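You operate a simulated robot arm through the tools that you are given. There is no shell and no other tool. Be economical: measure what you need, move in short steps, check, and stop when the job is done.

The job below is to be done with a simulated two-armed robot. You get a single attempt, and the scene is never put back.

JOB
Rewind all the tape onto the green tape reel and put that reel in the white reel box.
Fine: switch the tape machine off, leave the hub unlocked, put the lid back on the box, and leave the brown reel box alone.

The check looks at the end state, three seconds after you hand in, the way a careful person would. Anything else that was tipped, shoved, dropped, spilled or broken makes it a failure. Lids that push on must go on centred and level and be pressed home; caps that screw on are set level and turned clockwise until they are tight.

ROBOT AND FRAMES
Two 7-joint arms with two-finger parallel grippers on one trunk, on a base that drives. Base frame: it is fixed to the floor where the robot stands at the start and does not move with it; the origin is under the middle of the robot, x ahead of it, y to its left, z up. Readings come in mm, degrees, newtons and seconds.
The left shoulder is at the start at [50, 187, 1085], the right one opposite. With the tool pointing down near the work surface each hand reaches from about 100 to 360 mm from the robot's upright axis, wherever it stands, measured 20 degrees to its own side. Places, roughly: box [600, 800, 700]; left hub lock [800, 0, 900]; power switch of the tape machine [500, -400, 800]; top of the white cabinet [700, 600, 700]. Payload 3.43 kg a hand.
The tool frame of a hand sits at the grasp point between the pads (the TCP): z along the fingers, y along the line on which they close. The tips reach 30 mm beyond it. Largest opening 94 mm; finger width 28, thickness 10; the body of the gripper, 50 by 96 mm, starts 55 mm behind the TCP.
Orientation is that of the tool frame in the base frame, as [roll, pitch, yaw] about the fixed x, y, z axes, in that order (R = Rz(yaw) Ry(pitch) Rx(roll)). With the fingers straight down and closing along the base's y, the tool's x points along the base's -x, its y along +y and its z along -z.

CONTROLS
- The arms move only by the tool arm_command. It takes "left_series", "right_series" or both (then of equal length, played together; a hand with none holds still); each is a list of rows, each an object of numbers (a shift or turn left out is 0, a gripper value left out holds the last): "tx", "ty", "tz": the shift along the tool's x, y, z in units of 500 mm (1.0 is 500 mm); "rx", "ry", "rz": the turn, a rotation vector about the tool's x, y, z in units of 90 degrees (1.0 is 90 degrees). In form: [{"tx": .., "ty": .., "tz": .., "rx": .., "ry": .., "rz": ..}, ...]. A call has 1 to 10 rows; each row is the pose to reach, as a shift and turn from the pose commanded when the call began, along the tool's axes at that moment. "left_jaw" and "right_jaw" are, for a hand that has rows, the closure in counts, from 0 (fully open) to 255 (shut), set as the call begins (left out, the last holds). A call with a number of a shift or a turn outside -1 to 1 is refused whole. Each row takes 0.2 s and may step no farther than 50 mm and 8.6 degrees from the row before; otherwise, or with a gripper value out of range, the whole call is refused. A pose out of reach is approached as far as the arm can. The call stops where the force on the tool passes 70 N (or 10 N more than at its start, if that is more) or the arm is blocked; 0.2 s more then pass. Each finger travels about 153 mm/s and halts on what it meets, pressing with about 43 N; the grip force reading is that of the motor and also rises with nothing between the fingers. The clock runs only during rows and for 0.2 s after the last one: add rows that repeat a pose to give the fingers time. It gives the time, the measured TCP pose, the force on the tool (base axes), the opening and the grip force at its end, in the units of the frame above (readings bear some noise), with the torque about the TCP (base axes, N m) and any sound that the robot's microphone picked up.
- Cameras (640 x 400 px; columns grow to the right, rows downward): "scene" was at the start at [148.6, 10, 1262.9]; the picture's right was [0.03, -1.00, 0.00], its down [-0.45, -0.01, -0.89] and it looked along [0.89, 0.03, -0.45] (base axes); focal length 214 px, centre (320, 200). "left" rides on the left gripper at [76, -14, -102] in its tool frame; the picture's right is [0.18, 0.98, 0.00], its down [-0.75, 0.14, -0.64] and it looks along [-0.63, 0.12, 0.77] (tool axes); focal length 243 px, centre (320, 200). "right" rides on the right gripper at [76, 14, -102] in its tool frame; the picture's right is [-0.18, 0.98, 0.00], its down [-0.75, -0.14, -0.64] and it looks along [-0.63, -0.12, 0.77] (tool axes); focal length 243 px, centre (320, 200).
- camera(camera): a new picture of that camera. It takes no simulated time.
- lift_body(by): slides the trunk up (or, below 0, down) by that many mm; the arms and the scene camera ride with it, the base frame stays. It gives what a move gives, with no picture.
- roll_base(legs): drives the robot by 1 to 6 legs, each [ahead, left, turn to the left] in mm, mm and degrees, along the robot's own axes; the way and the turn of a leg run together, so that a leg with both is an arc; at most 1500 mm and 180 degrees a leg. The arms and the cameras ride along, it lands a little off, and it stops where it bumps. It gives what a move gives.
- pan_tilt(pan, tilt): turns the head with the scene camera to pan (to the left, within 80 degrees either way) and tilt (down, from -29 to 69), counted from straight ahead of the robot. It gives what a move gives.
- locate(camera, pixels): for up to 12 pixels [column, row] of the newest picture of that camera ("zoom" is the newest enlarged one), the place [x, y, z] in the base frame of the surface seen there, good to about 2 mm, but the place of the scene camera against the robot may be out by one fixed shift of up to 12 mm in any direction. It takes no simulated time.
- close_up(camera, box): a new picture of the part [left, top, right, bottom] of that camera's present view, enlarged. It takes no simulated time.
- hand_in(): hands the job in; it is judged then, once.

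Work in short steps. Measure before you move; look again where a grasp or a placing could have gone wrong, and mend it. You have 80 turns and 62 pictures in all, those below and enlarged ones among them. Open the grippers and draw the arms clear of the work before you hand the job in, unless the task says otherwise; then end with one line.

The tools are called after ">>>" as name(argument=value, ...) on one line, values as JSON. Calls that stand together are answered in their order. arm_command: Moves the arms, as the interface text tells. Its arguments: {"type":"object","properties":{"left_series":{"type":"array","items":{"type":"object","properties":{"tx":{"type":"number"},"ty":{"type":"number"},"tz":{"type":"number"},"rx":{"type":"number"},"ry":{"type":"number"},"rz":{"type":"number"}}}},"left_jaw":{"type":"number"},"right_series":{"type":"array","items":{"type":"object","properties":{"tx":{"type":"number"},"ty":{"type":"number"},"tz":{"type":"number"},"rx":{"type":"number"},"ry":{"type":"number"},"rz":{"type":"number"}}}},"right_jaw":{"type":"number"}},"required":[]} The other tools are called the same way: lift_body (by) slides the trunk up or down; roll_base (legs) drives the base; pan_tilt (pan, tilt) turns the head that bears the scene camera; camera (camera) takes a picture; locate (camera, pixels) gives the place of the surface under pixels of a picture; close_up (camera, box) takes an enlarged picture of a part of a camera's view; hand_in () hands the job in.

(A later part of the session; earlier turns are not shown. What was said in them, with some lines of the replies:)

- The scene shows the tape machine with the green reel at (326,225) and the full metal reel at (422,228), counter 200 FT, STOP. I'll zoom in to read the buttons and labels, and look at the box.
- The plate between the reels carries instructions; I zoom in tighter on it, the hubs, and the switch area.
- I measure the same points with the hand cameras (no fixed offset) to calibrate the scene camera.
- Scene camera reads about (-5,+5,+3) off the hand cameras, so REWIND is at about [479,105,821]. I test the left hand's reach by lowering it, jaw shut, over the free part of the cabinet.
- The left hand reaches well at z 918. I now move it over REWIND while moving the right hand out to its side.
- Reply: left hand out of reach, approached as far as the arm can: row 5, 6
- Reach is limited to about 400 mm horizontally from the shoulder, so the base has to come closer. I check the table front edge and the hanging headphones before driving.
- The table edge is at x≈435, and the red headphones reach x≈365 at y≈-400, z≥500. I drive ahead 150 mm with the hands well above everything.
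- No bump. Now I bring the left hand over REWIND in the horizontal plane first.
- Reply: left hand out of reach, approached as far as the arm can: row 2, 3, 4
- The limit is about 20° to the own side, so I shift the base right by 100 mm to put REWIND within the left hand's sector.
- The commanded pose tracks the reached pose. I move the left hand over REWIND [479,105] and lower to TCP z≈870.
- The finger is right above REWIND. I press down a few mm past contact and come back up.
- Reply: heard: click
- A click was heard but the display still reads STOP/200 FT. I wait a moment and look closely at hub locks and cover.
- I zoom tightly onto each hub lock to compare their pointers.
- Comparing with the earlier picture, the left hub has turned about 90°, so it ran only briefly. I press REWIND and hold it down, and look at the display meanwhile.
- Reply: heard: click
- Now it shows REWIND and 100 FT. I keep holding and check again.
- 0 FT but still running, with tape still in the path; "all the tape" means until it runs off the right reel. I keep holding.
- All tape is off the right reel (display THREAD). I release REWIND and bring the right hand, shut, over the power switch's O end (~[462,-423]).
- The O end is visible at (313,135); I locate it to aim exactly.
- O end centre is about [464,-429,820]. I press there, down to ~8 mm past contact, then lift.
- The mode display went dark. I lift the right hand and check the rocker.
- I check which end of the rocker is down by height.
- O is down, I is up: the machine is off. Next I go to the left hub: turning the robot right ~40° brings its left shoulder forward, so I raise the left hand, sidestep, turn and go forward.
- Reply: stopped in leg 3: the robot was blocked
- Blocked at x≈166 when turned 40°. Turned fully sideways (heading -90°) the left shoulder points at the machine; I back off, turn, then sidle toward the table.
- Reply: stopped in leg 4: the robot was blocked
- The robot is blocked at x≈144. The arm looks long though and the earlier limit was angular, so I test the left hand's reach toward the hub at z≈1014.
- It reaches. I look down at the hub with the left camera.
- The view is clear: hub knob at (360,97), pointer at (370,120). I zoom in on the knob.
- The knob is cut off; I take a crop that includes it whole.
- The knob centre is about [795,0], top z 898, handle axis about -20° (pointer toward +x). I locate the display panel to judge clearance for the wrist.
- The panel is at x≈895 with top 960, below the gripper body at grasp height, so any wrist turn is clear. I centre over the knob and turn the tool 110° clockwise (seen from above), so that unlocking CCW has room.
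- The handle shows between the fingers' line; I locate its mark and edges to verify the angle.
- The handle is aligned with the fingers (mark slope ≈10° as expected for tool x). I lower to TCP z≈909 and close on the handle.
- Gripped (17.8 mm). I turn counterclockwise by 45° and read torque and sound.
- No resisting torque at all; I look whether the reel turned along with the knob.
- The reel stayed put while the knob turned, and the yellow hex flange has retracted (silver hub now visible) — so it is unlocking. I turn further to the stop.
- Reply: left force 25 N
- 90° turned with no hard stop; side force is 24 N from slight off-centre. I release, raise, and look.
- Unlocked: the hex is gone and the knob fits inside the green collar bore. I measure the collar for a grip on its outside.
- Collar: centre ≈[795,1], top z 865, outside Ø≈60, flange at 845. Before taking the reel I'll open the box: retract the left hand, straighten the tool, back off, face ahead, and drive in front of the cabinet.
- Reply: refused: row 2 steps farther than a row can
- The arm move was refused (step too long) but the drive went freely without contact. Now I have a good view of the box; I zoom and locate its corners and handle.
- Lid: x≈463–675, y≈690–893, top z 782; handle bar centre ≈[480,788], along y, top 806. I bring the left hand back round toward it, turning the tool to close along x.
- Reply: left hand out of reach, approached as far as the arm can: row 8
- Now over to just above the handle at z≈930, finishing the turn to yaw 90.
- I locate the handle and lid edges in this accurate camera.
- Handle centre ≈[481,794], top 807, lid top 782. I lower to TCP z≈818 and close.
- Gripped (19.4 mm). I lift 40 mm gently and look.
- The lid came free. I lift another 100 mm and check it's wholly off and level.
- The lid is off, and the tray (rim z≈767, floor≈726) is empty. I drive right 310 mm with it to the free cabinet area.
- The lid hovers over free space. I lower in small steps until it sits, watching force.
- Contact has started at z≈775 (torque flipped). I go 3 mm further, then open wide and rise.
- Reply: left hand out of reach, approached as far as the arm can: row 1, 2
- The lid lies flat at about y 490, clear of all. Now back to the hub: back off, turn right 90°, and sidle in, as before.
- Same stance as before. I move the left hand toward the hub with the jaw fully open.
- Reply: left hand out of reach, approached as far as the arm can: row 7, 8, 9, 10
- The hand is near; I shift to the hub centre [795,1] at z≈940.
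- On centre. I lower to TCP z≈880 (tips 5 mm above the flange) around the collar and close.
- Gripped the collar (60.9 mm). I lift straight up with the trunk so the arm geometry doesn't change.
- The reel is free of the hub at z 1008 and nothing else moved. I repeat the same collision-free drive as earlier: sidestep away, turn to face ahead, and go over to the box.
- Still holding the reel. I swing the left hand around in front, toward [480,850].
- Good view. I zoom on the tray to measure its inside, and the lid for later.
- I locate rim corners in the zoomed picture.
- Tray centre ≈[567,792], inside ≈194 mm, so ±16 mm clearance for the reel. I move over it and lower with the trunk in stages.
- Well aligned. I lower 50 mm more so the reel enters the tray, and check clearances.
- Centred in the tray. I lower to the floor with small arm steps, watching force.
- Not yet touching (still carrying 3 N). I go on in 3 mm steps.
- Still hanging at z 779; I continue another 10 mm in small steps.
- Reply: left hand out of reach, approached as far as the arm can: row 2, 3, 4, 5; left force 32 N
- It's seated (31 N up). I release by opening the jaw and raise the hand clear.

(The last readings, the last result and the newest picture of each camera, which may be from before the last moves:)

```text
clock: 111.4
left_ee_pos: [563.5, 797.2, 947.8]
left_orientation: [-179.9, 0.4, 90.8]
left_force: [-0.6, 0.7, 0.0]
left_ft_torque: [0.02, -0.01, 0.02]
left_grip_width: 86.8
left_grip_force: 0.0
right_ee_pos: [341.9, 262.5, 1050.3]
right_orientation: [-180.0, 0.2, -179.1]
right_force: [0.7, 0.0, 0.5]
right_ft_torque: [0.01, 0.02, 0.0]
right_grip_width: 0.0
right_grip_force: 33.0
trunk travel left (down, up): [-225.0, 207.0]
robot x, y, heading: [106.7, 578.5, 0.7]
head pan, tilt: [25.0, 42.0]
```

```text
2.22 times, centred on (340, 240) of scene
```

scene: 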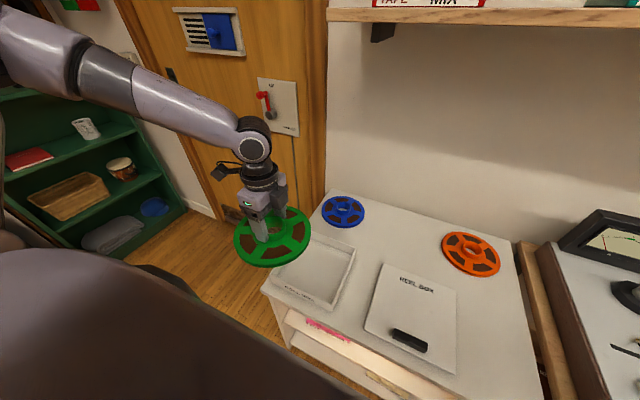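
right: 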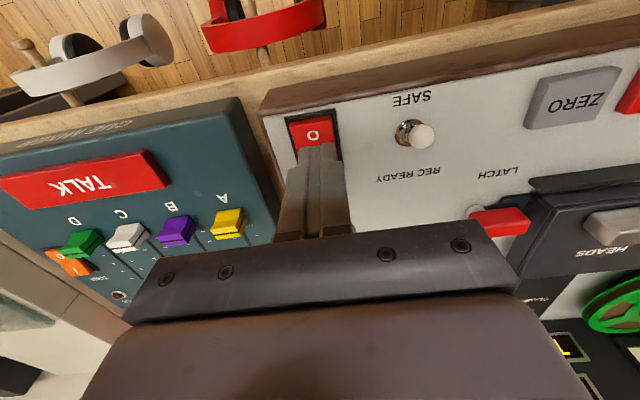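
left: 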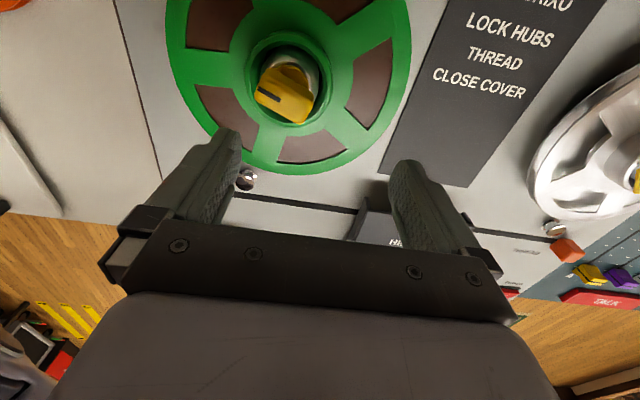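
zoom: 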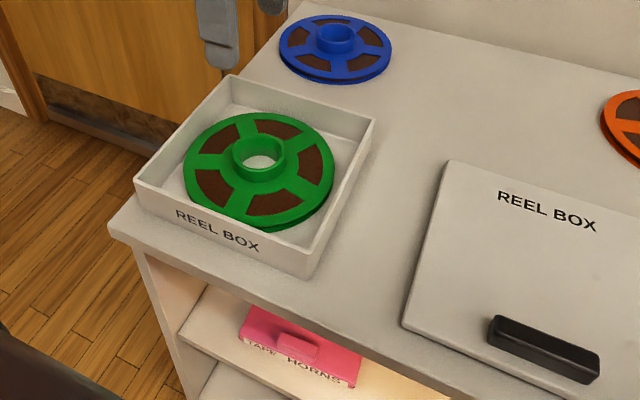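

The reel lies flat in the tray. With the left hand above, I take its camera to measure the tray rim exactly for the lid.

>>> camera(camera="left")

```text
14 pictures are left
```

left: 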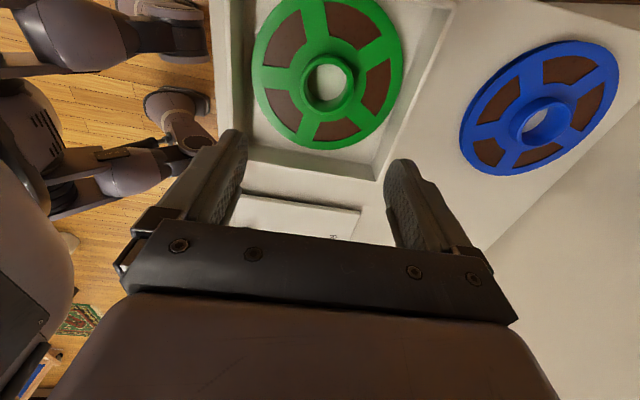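

I locate rim points along front, back and right sides.

>>> locate(camera="left", pixels=[[222, 60], [213, 60], [229, 60], [436, 40], [428, 40], [443, 30], [310, 170], [330, 178], [290, 165], [380, 175], [450, 8], [327, 82]])

```text
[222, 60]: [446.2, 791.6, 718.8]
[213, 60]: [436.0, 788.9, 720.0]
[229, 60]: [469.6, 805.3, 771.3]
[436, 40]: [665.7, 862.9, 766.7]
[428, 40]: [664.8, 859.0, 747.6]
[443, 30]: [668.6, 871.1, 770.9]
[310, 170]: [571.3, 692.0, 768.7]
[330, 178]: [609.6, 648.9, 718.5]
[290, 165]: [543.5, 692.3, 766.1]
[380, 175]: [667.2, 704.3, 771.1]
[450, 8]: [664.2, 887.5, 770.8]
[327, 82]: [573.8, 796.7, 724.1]
```

Rim centre ≈[567,793], matching the lid's original seat. I pull the hand back to x≈480, drive right 303 mm, and regrasp the lid at the same spot on its handle (release pose was [479,491]).

>>> arm_command(left_series=[{"ty": -0.06, "tx": -0.003}, {"ty": -0.12, "tx": -0.006}, {"ty": -0.166, "tx": -0.008}], left_jaw=120)

>>> roll_base(legs=[[0, -303, -0.7]])

>>> camera(camera="left")

```text
clock: 112.2
left_ee_pos: [481.6, 791.0, 946.3]
left_orientation: [180.0, 0.2, 90.8]
left_force: [0.7, 0.3, -0.5]
left_ft_torque: [-0.01, -0.03, 0.0]
left_grip_width: 49.6
left_grip_force: 0.0
right_ee_pos: [340.7, 262.7, 1049.6]
right_orientation: [-180.0, 0.1, -179.2]
right_force: [0.8, -0.1, 0.0]
right_ft_torque: [0.01, 0.03, -0.05]
right_grip_width: 0.1
right_grip_force: 32.4
trunk travel left (down, up): [-225.0, 207.0]
robot x, y, heading: [105.6, 578.1, 0.9]
head pan, tilt: [25.0, 42.0]
```

```text
clock: 115.4
left_ee_pos: [486.7, 482.9, 945.3]
left_orientation: [-180.0, 0.3, 90.2]
left_force: [0.2, 0.0, 0.6]
left_ft_torque: [-0.03, 0.01, 0.01]
left_grip_width: 49.6
left_grip_force: 0.0
right_ee_pos: [338.8, -42.2, 1051.0]
right_orientation: [-179.9, 0.1, 179.9]
right_force: [0.0, 0.1, 0.2]
right_ft_torque: [-0.06, 0.0, 0.0]
right_grip_width: 0.0
right_grip_force: 32.5
trunk travel left (down, up): [-225.0, 207.0]
robot x, y, heading: [110.3, 279.0, -0.0]
head pan, tilt: [25.0, 42.0]
```

```text
13 pictures are left
```

left: 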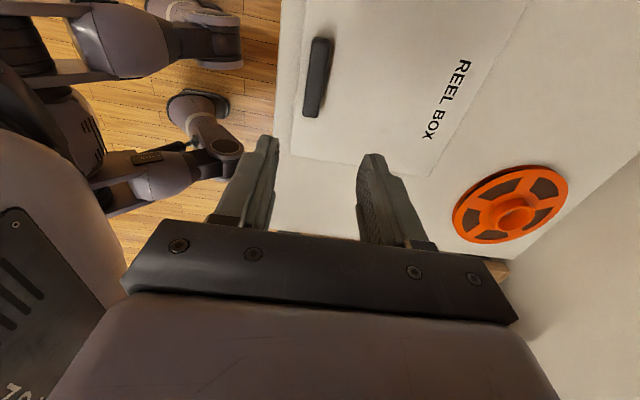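

I locate the handle ends and lid edges.

>>> locate(camera="left", pixels=[[311, 113], [322, 42], [316, 78], [329, 45], [307, 95], [291, 150], [299, 60], [330, 162], [420, 174], [500, 60], [400, 60]])

```text
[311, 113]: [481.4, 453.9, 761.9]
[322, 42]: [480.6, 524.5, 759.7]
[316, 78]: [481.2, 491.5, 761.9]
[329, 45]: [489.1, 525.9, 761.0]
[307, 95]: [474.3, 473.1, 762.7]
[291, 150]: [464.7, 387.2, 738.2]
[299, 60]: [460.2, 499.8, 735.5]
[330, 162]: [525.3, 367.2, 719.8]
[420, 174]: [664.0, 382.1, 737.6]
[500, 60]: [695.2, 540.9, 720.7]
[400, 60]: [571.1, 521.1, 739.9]
```

Handle centre ≈[481,491], top 762. I descend to TCP z≈774 and close.

>>> arm_command(left_series=[{"tx": 0.016, "ty": -0.011, "tz": 0.09}, {"tx": 0.016, "ty": -0.011, "tz": 0.18}, {"tx": 0.016, "ty": -0.011, "tz": 0.26}, {"tx": 0.016, "ty": -0.011, "tz": 0.32}, {"tx": 0.016, "ty": -0.011, "tz": 0.341}, {"tx": 0.016, "ty": -0.011, "tz": 0.341}])

>>> arm_command(left_series=[{"tz": 0}, {"tz": 0}, {"tz": 0}], left_jaw=255)

```text
clock: 116.8
left_ee_pos: [481.8, 490.9, 774.1]
left_orientation: [-179.9, 0.3, 90.2]
left_force: [0.6, -0.4, -0.6]
left_ft_torque: [0.02, -0.02, 0.03]
left_grip_width: 49.8
left_grip_force: 0.1
right_ee_pos: [339.3, -42.5, 1049.5]
right_orientation: [-180.0, 0.0, -180.0]
right_force: [0.4, -0.3, -0.1]
right_ft_torque: [0.01, 0.01, -0.01]
right_grip_width: 0.2
right_grip_force: 32.9
trunk travel left (down, up): [-225.0, 207.0]
robot x, y, heading: [106.2, 272.5, -0.1]
head pan, tilt: [25.0, 42.0]
```

```text
clock: 117.6
left_ee_pos: [481.1, 491.9, 774.9]
left_orientation: [-179.9, 0.3, 90.1]
left_force: [-0.2, 0.6, -0.2]
left_ft_torque: [-0.01, 0.08, 0.01]
left_grip_width: 19.2
left_grip_force: 43.3
right_ee_pos: [338.5, -43.1, 1051.7]
right_orientation: [-180.0, 0.1, -180.0]
right_force: [-0.1, 0.3, -0.2]
right_ft_torque: [-0.01, 0.02, 0.01]
right_grip_width: 0.0
right_grip_force: 33.3
trunk travel left (down, up): [-225.0, 207.0]
robot x, y, heading: [109.3, 275.2, -0.1]
head pan, tilt: [25.0, 42.0]
```

Gripped (19.2 mm). I raise it 125 mm and drive left 303 mm.

>>> arm_command(left_series=[{"tz": -0.02}, {"tz": -0.07}, {"tz": -0.14}, {"tz": -0.21}, {"tz": -0.25}])

>>> roll_base(legs=[[0, 303, 0]])

```text
clock: 118.8
left_ee_pos: [481.2, 491.6, 900.7]
left_orientation: [-179.8, 0.3, 90.1]
left_force: [-0.7, 0.4, -1.7]
left_ft_torque: [0.02, 0.13, -0.02]
left_grip_width: 19.3
left_grip_force: 43.2
right_ee_pos: [339.3, -42.7, 1050.7]
right_orientation: [-179.9, 0.1, -179.9]
right_force: [0.2, -1.4, -1.1]
right_ft_torque: [0.0, 0.01, -0.01]
right_grip_width: 0.2
right_grip_force: 33.8
trunk travel left (down, up): [-225.0, 207.0]
robot x, y, heading: [107.9, 279.0, 0.2]
head pan, tilt: [25.0, 42.0]
```

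```text
clock: 122.1
left_ee_pos: [482.8, 793.4, 900.5]
left_orientation: [-180.0, 0.3, 90.1]
left_force: [0.0, 0.0, -2.2]
left_ft_torque: [0.01, 0.16, 0.03]
left_grip_width: 19.1
left_grip_force: 43.1
right_ee_pos: [339.8, 260.5, 1049.9]
right_orientation: [180.0, 0.1, -179.9]
right_force: [-0.6, -0.9, 0.0]
right_ft_torque: [-0.02, 0.0, -0.02]
right_grip_width: 0.0
right_grip_force: 32.9
trunk travel left (down, up): [-225.0, 207.0]
robot x, y, heading: [105.8, 578.8, -0.2]
head pan, tilt: [25.0, 42.0]
```

Nearly exactly above. I lower to z≈842 (lid ~20 mm above the rim) and check alignment.

>>> arm_command(left_series=[{"ty": -0.002, "tz": 0.06}, {"ty": -0.002, "tz": 0.117}, {"ty": -0.002, "tz": 0.117}])

>>> close_up(camera="scene", box=[230, 160, 410, 300])

>>> locate(camera="zoom", pixels=[[330, 60], [440, 110], [300, 270], [320, 250]])

```text
clock: 122.9
left_ee_pos: [480.5, 793.0, 840.3]
left_orientation: [-180.0, 0.3, 90.3]
left_force: [1.0, 0.2, -2.2]
left_ft_torque: [0.01, 0.14, -0.02]
left_grip_width: 19.4
left_grip_force: 43.0
right_ee_pos: [338.8, 259.7, 1050.4]
right_orientation: [-180.0, 0.0, 180.0]
right_force: [0.1, -0.1, 1.0]
right_ft_torque: [-0.01, -0.01, 0.02]
right_grip_width: 0.0
right_grip_force: 33.0
trunk travel left (down, up): [-225.0, 207.0]
robot x, y, heading: [108.8, 576.9, -0.2]
head pan, tilt: [25.0, 42.0]
```

```text
2.86 times, centred on (320, 230) of scene
```

zoom: 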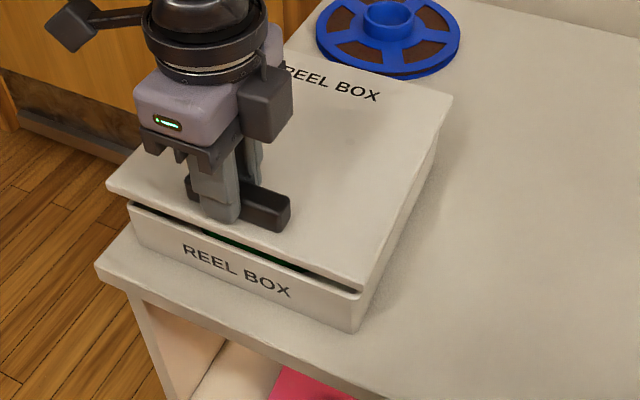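

```text
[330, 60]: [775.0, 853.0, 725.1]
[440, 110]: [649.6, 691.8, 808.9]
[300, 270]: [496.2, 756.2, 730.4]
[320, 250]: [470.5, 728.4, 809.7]
```

Level and aligned. I lower onto the rim in small steps.

>>> arm_command(left_series=[{"tx": 0.001, "ty": 0.002, "tz": 0.015}, {"tx": 0.001, "ty": 0.002, "tz": 0.027}, {"tx": 0.001, "ty": 0.002, "tz": 0.034}, {"tx": 0.001, "ty": 0.002, "tz": 0.038}, {"tx": 0.001, "ty": 0.002, "tz": 0.042}, {"tx": 0.001, "ty": 0.002, "tz": 0.042}])

>>> close_up(camera="scene", box=[230, 160, 410, 300])

```text
clock: 124.3
left_ee_pos: [482.0, 793.2, 821.5]
left_orientation: [-179.9, 0.3, 90.2]
left_force: [0.3, -0.4, -1.9]
left_ft_torque: [-0.01, 0.15, 0.01]
left_grip_width: 19.3
left_grip_force: 42.6
right_ee_pos: [339.5, 260.6, 1050.0]
right_orientation: [-180.0, 0.1, 180.0]
right_force: [0.1, 0.2, 0.3]
right_ft_torque: [-0.01, -0.06, -0.01]
right_grip_width: 0.0
right_grip_force: 33.0
trunk travel left (down, up): [-225.0, 207.0]
robot x, y, heading: [106.7, 578.0, 0.0]
head pan, tilt: [25.0, 42.0]
```

```text
2.86 times, centred on (320, 230) of scene
```

zoom: 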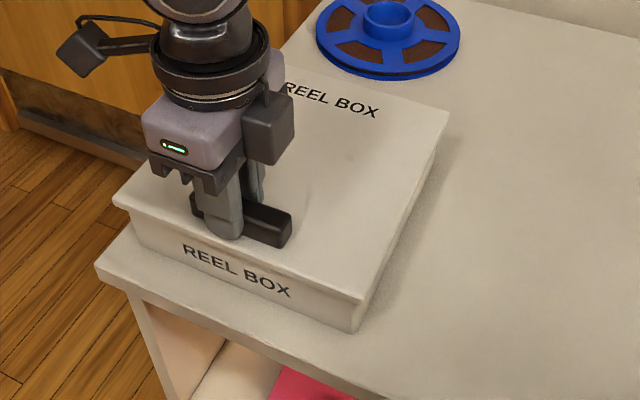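

It's entering without resistance. I go the last few mm until force shows.

>>> arm_command(left_series=[{"tz": 0.004}, {"tz": 0.007}, {"tz": 0.009}, {"tz": 0.009}])

```text
clock: 125.3
left_ee_pos: [481.7, 794.6, 818.8]
left_orientation: [179.6, 0.2, 90.2]
left_force: [-4.5, 7.9, 32.5]
left_ft_torque: [-0.08, 0.29, 0.08]
left_grip_width: 19.4
left_grip_force: 42.6
right_ee_pos: [337.5, 259.8, 1051.1]
right_orientation: [179.9, 0.2, 180.0]
right_force: [0.2, 0.8, 0.2]
right_ft_torque: [-0.01, -0.01, 0.04]
right_grip_width: 0.0
right_grip_force: 33.0
trunk travel left (down, up): [-225.0, 207.0]
robot x, y, heading: [105.5, 577.6, -0.2]
head pan, tilt: [25.0, 42.0]
```

Seated at the original height (TCP 818.8) with 32 N. I release, rise, and check the lid.

>>> arm_command(left_series=[{"tz": -0.004}, {"tz": -0.004}, {"tz": -0.004}, {"tz": -0.08}, {"tz": -0.17}, {"tz": -0.26}], left_jaw=120)

>>> camera(camera="left")

>>> locate(camera="left", pixels=[[300, 60], [296, 150], [430, 190], [560, 20], [375, 80], [312, 175], [450, 100], [324, 98]])

>>> close_up(camera="scene", box=[230, 160, 410, 300])

```text
clock: 126.7
left_ee_pos: [482.3, 793.9, 945.8]
left_orientation: [-179.9, 0.4, 90.1]
left_force: [-0.8, -0.6, 0.7]
left_ft_torque: [-0.01, -0.02, 0.0]
left_grip_width: 49.6
left_grip_force: 0.0
right_ee_pos: [338.8, 259.8, 1050.3]
right_orientation: [180.0, 0.1, -180.0]
right_force: [0.5, -0.3, 0.2]
right_ft_torque: [0.0, 0.0, -0.01]
right_grip_width: 0.1
right_grip_force: 33.9
trunk travel left (down, up): [-225.0, 207.0]
robot x, y, heading: [107.5, 579.5, 0.3]
head pan, tilt: [25.0, 42.0]
```

```text
10 pictures are left
```

left: 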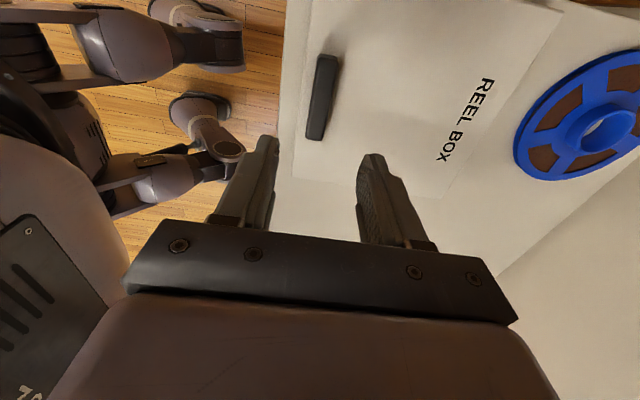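

```text
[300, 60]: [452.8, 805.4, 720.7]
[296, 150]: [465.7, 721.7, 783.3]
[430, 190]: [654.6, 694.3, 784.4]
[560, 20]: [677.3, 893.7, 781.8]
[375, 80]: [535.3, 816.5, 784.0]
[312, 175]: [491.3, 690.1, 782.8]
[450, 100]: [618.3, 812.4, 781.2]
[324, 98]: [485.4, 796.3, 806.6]
```

```text
2.86 times, centred on (320, 230) of scene
```

zoom: 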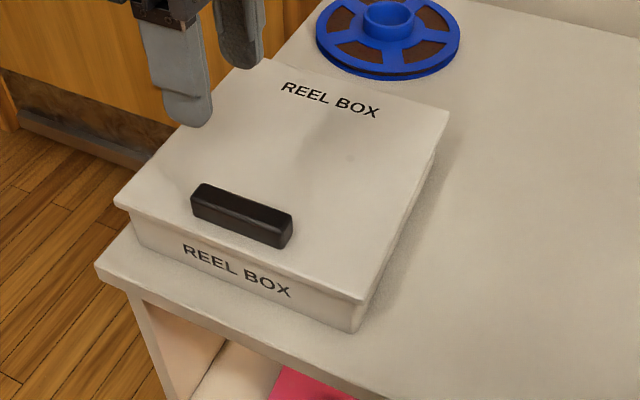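

The lid is level (782–784 at all points). To be sure it's home, I press gently on its centre with closed fingers.

>>> arm_command(left_series=[{"ty": 0.085}, {"ty": 0.17}, {"ty": 0.17, "tz": 0.09}, {"ty": 0.17, "tz": 0.18}, {"ty": 0.17, "tz": 0.245}, {"ty": 0.17, "tz": 0.262}, {"ty": 0.17, "tz": 0.268}, {"ty": 0.17, "tz": 0.272}], left_jaw=255)

```text
clock: 128.5
left_ee_pos: [566.4, 794.7, 812.7]
left_orientation: [179.6, 0.4, 90.2]
left_force: [-1.2, 3.0, 17.3]
left_ft_torque: [0.31, 0.07, 0.0]
left_grip_width: 0.0
left_grip_force: 32.9
right_ee_pos: [338.3, 258.5, 1051.1]
right_orientation: [-180.0, 0.2, -180.0]
right_force: [0.0, -0.9, -0.1]
right_ft_torque: [-0.01, -0.01, -0.01]
right_grip_width: 0.3
right_grip_force: 33.4
trunk travel left (down, up): [-225.0, 207.0]
robot x, y, heading: [108.8, 572.2, 0.1]
head pan, tilt: [25.0, 42.0]
```

A little more pressure, then up and clear of the box.

>>> arm_command(left_series=[{"tz": 0.005}, {"tz": 0.008}, {"tz": 0.0}, {"tz": -0.08}, {"tz": -0.17}, {"tz": -0.26}, {"tz": -0.35}])

>>> arm_command(left_series=[{"ty": -0.09}, {"ty": -0.18}, {"ty": -0.27}, {"ty": -0.36}], right_series=[{"tz": 0}, {"tz": 0}, {"tz": 0}, {"tz": 0}], left_jaw=0, right_jaw=0)

>>> roll_base(legs=[[-120, 0, 0]])

>>> pan_tilt(pan=0, tilt=32)

>>> camera(camera="scene")

```text
clock: 130.1
left_ee_pos: [568.0, 793.3, 986.9]
left_orientation: [-180.0, 0.4, 90.1]
left_force: [0.3, -0.8, 0.4]
left_ft_torque: [0.03, 0.01, -0.01]
left_grip_width: 0.1
left_grip_force: 32.7
right_ee_pos: [339.3, 259.8, 1050.7]
right_orientation: [-180.0, 0.1, 180.0]
right_force: [0.3, 0.0, -0.2]
right_ft_torque: [0.01, 0.0, 0.02]
right_grip_width: 0.0
right_grip_force: 33.2
trunk travel left (down, up): [-225.0, 207.0]
robot x, y, heading: [108.9, 579.6, -0.0]
head pan, tilt: [25.0, 42.0]
```

```text
clock: 131.1
left_ee_pos: [387.4, 794.7, 985.4]
left_orientation: [180.0, 0.3, 90.1]
left_force: [0.3, -0.6, 0.7]
left_ft_torque: [-0.03, -0.03, 0.0]
left_grip_width: 94.0
left_grip_force: 0.0
right_ee_pos: [339.3, 260.4, 1050.9]
right_orientation: [179.9, 0.2, 180.0]
right_force: [0.3, -0.2, -0.2]
right_ft_torque: [-0.01, -0.02, -0.01]
right_grip_width: 94.1
right_grip_force: 0.0
trunk travel left (down, up): [-225.0, 207.0]
robot x, y, heading: [106.8, 578.8, 0.0]
head pan, tilt: [25.0, 42.0]
```

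```text
clock: 132.3
left_ee_pos: [265.7, 795.2, 985.1]
left_orientation: [179.9, 0.3, 90.2]
left_force: [0.0, -0.4, -1.0]
left_ft_torque: [-0.03, -0.04, 0.04]
left_grip_width: 94.1
left_grip_force: 0.1
right_ee_pos: [219.5, 261.3, 1050.5]
right_orientation: [-179.9, 0.1, 179.9]
right_force: [-0.2, 0.0, -0.5]
right_ft_torque: [0.01, -0.02, 0.01]
right_grip_width: 93.8
right_grip_force: 0.1
trunk travel left (down, up): [-225.0, 207.0]
robot x, y, heading: [-10.9, 579.0, -0.0]
head pan, tilt: [25.0, 42.0]
```

```text
clock: 133.2
left_ee_pos: [267.9, 794.5, 984.4]
left_orientation: [179.9, 0.3, 90.2]
left_force: [0.0, 0.9, -0.8]
left_ft_torque: [-0.04, 0.01, -0.03]
left_grip_width: 93.9
left_grip_force: 0.0
right_ee_pos: [219.4, 259.7, 1050.8]
right_orientation: [179.9, 0.2, 179.9]
right_force: [0.2, 1.1, -0.1]
right_ft_torque: [0.02, -0.01, -0.01]
right_grip_width: 93.8
right_grip_force: 0.1
trunk travel left (down, up): [-225.0, 207.0]
robot x, y, heading: [-10.0, 578.4, 0.0]
head pan, tilt: [0.0, 32.0]
```

```text
8 pictures are left
5 turns are left
```

scene: 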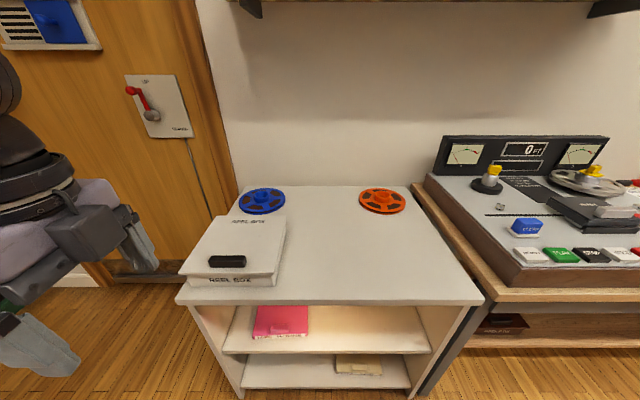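

The final view shows the box closed, the left hub bare and unlocked, the machine off and everything else in place, with both hands open and clear. I hand in.

>>> hand_in()

```text
The job is handed in.
```

I rewound all the tape onto the green reel and put the reel in the white box with its lid pressed home; the machine is off, the left hub is unlocked, and I didn't touch the brown box.
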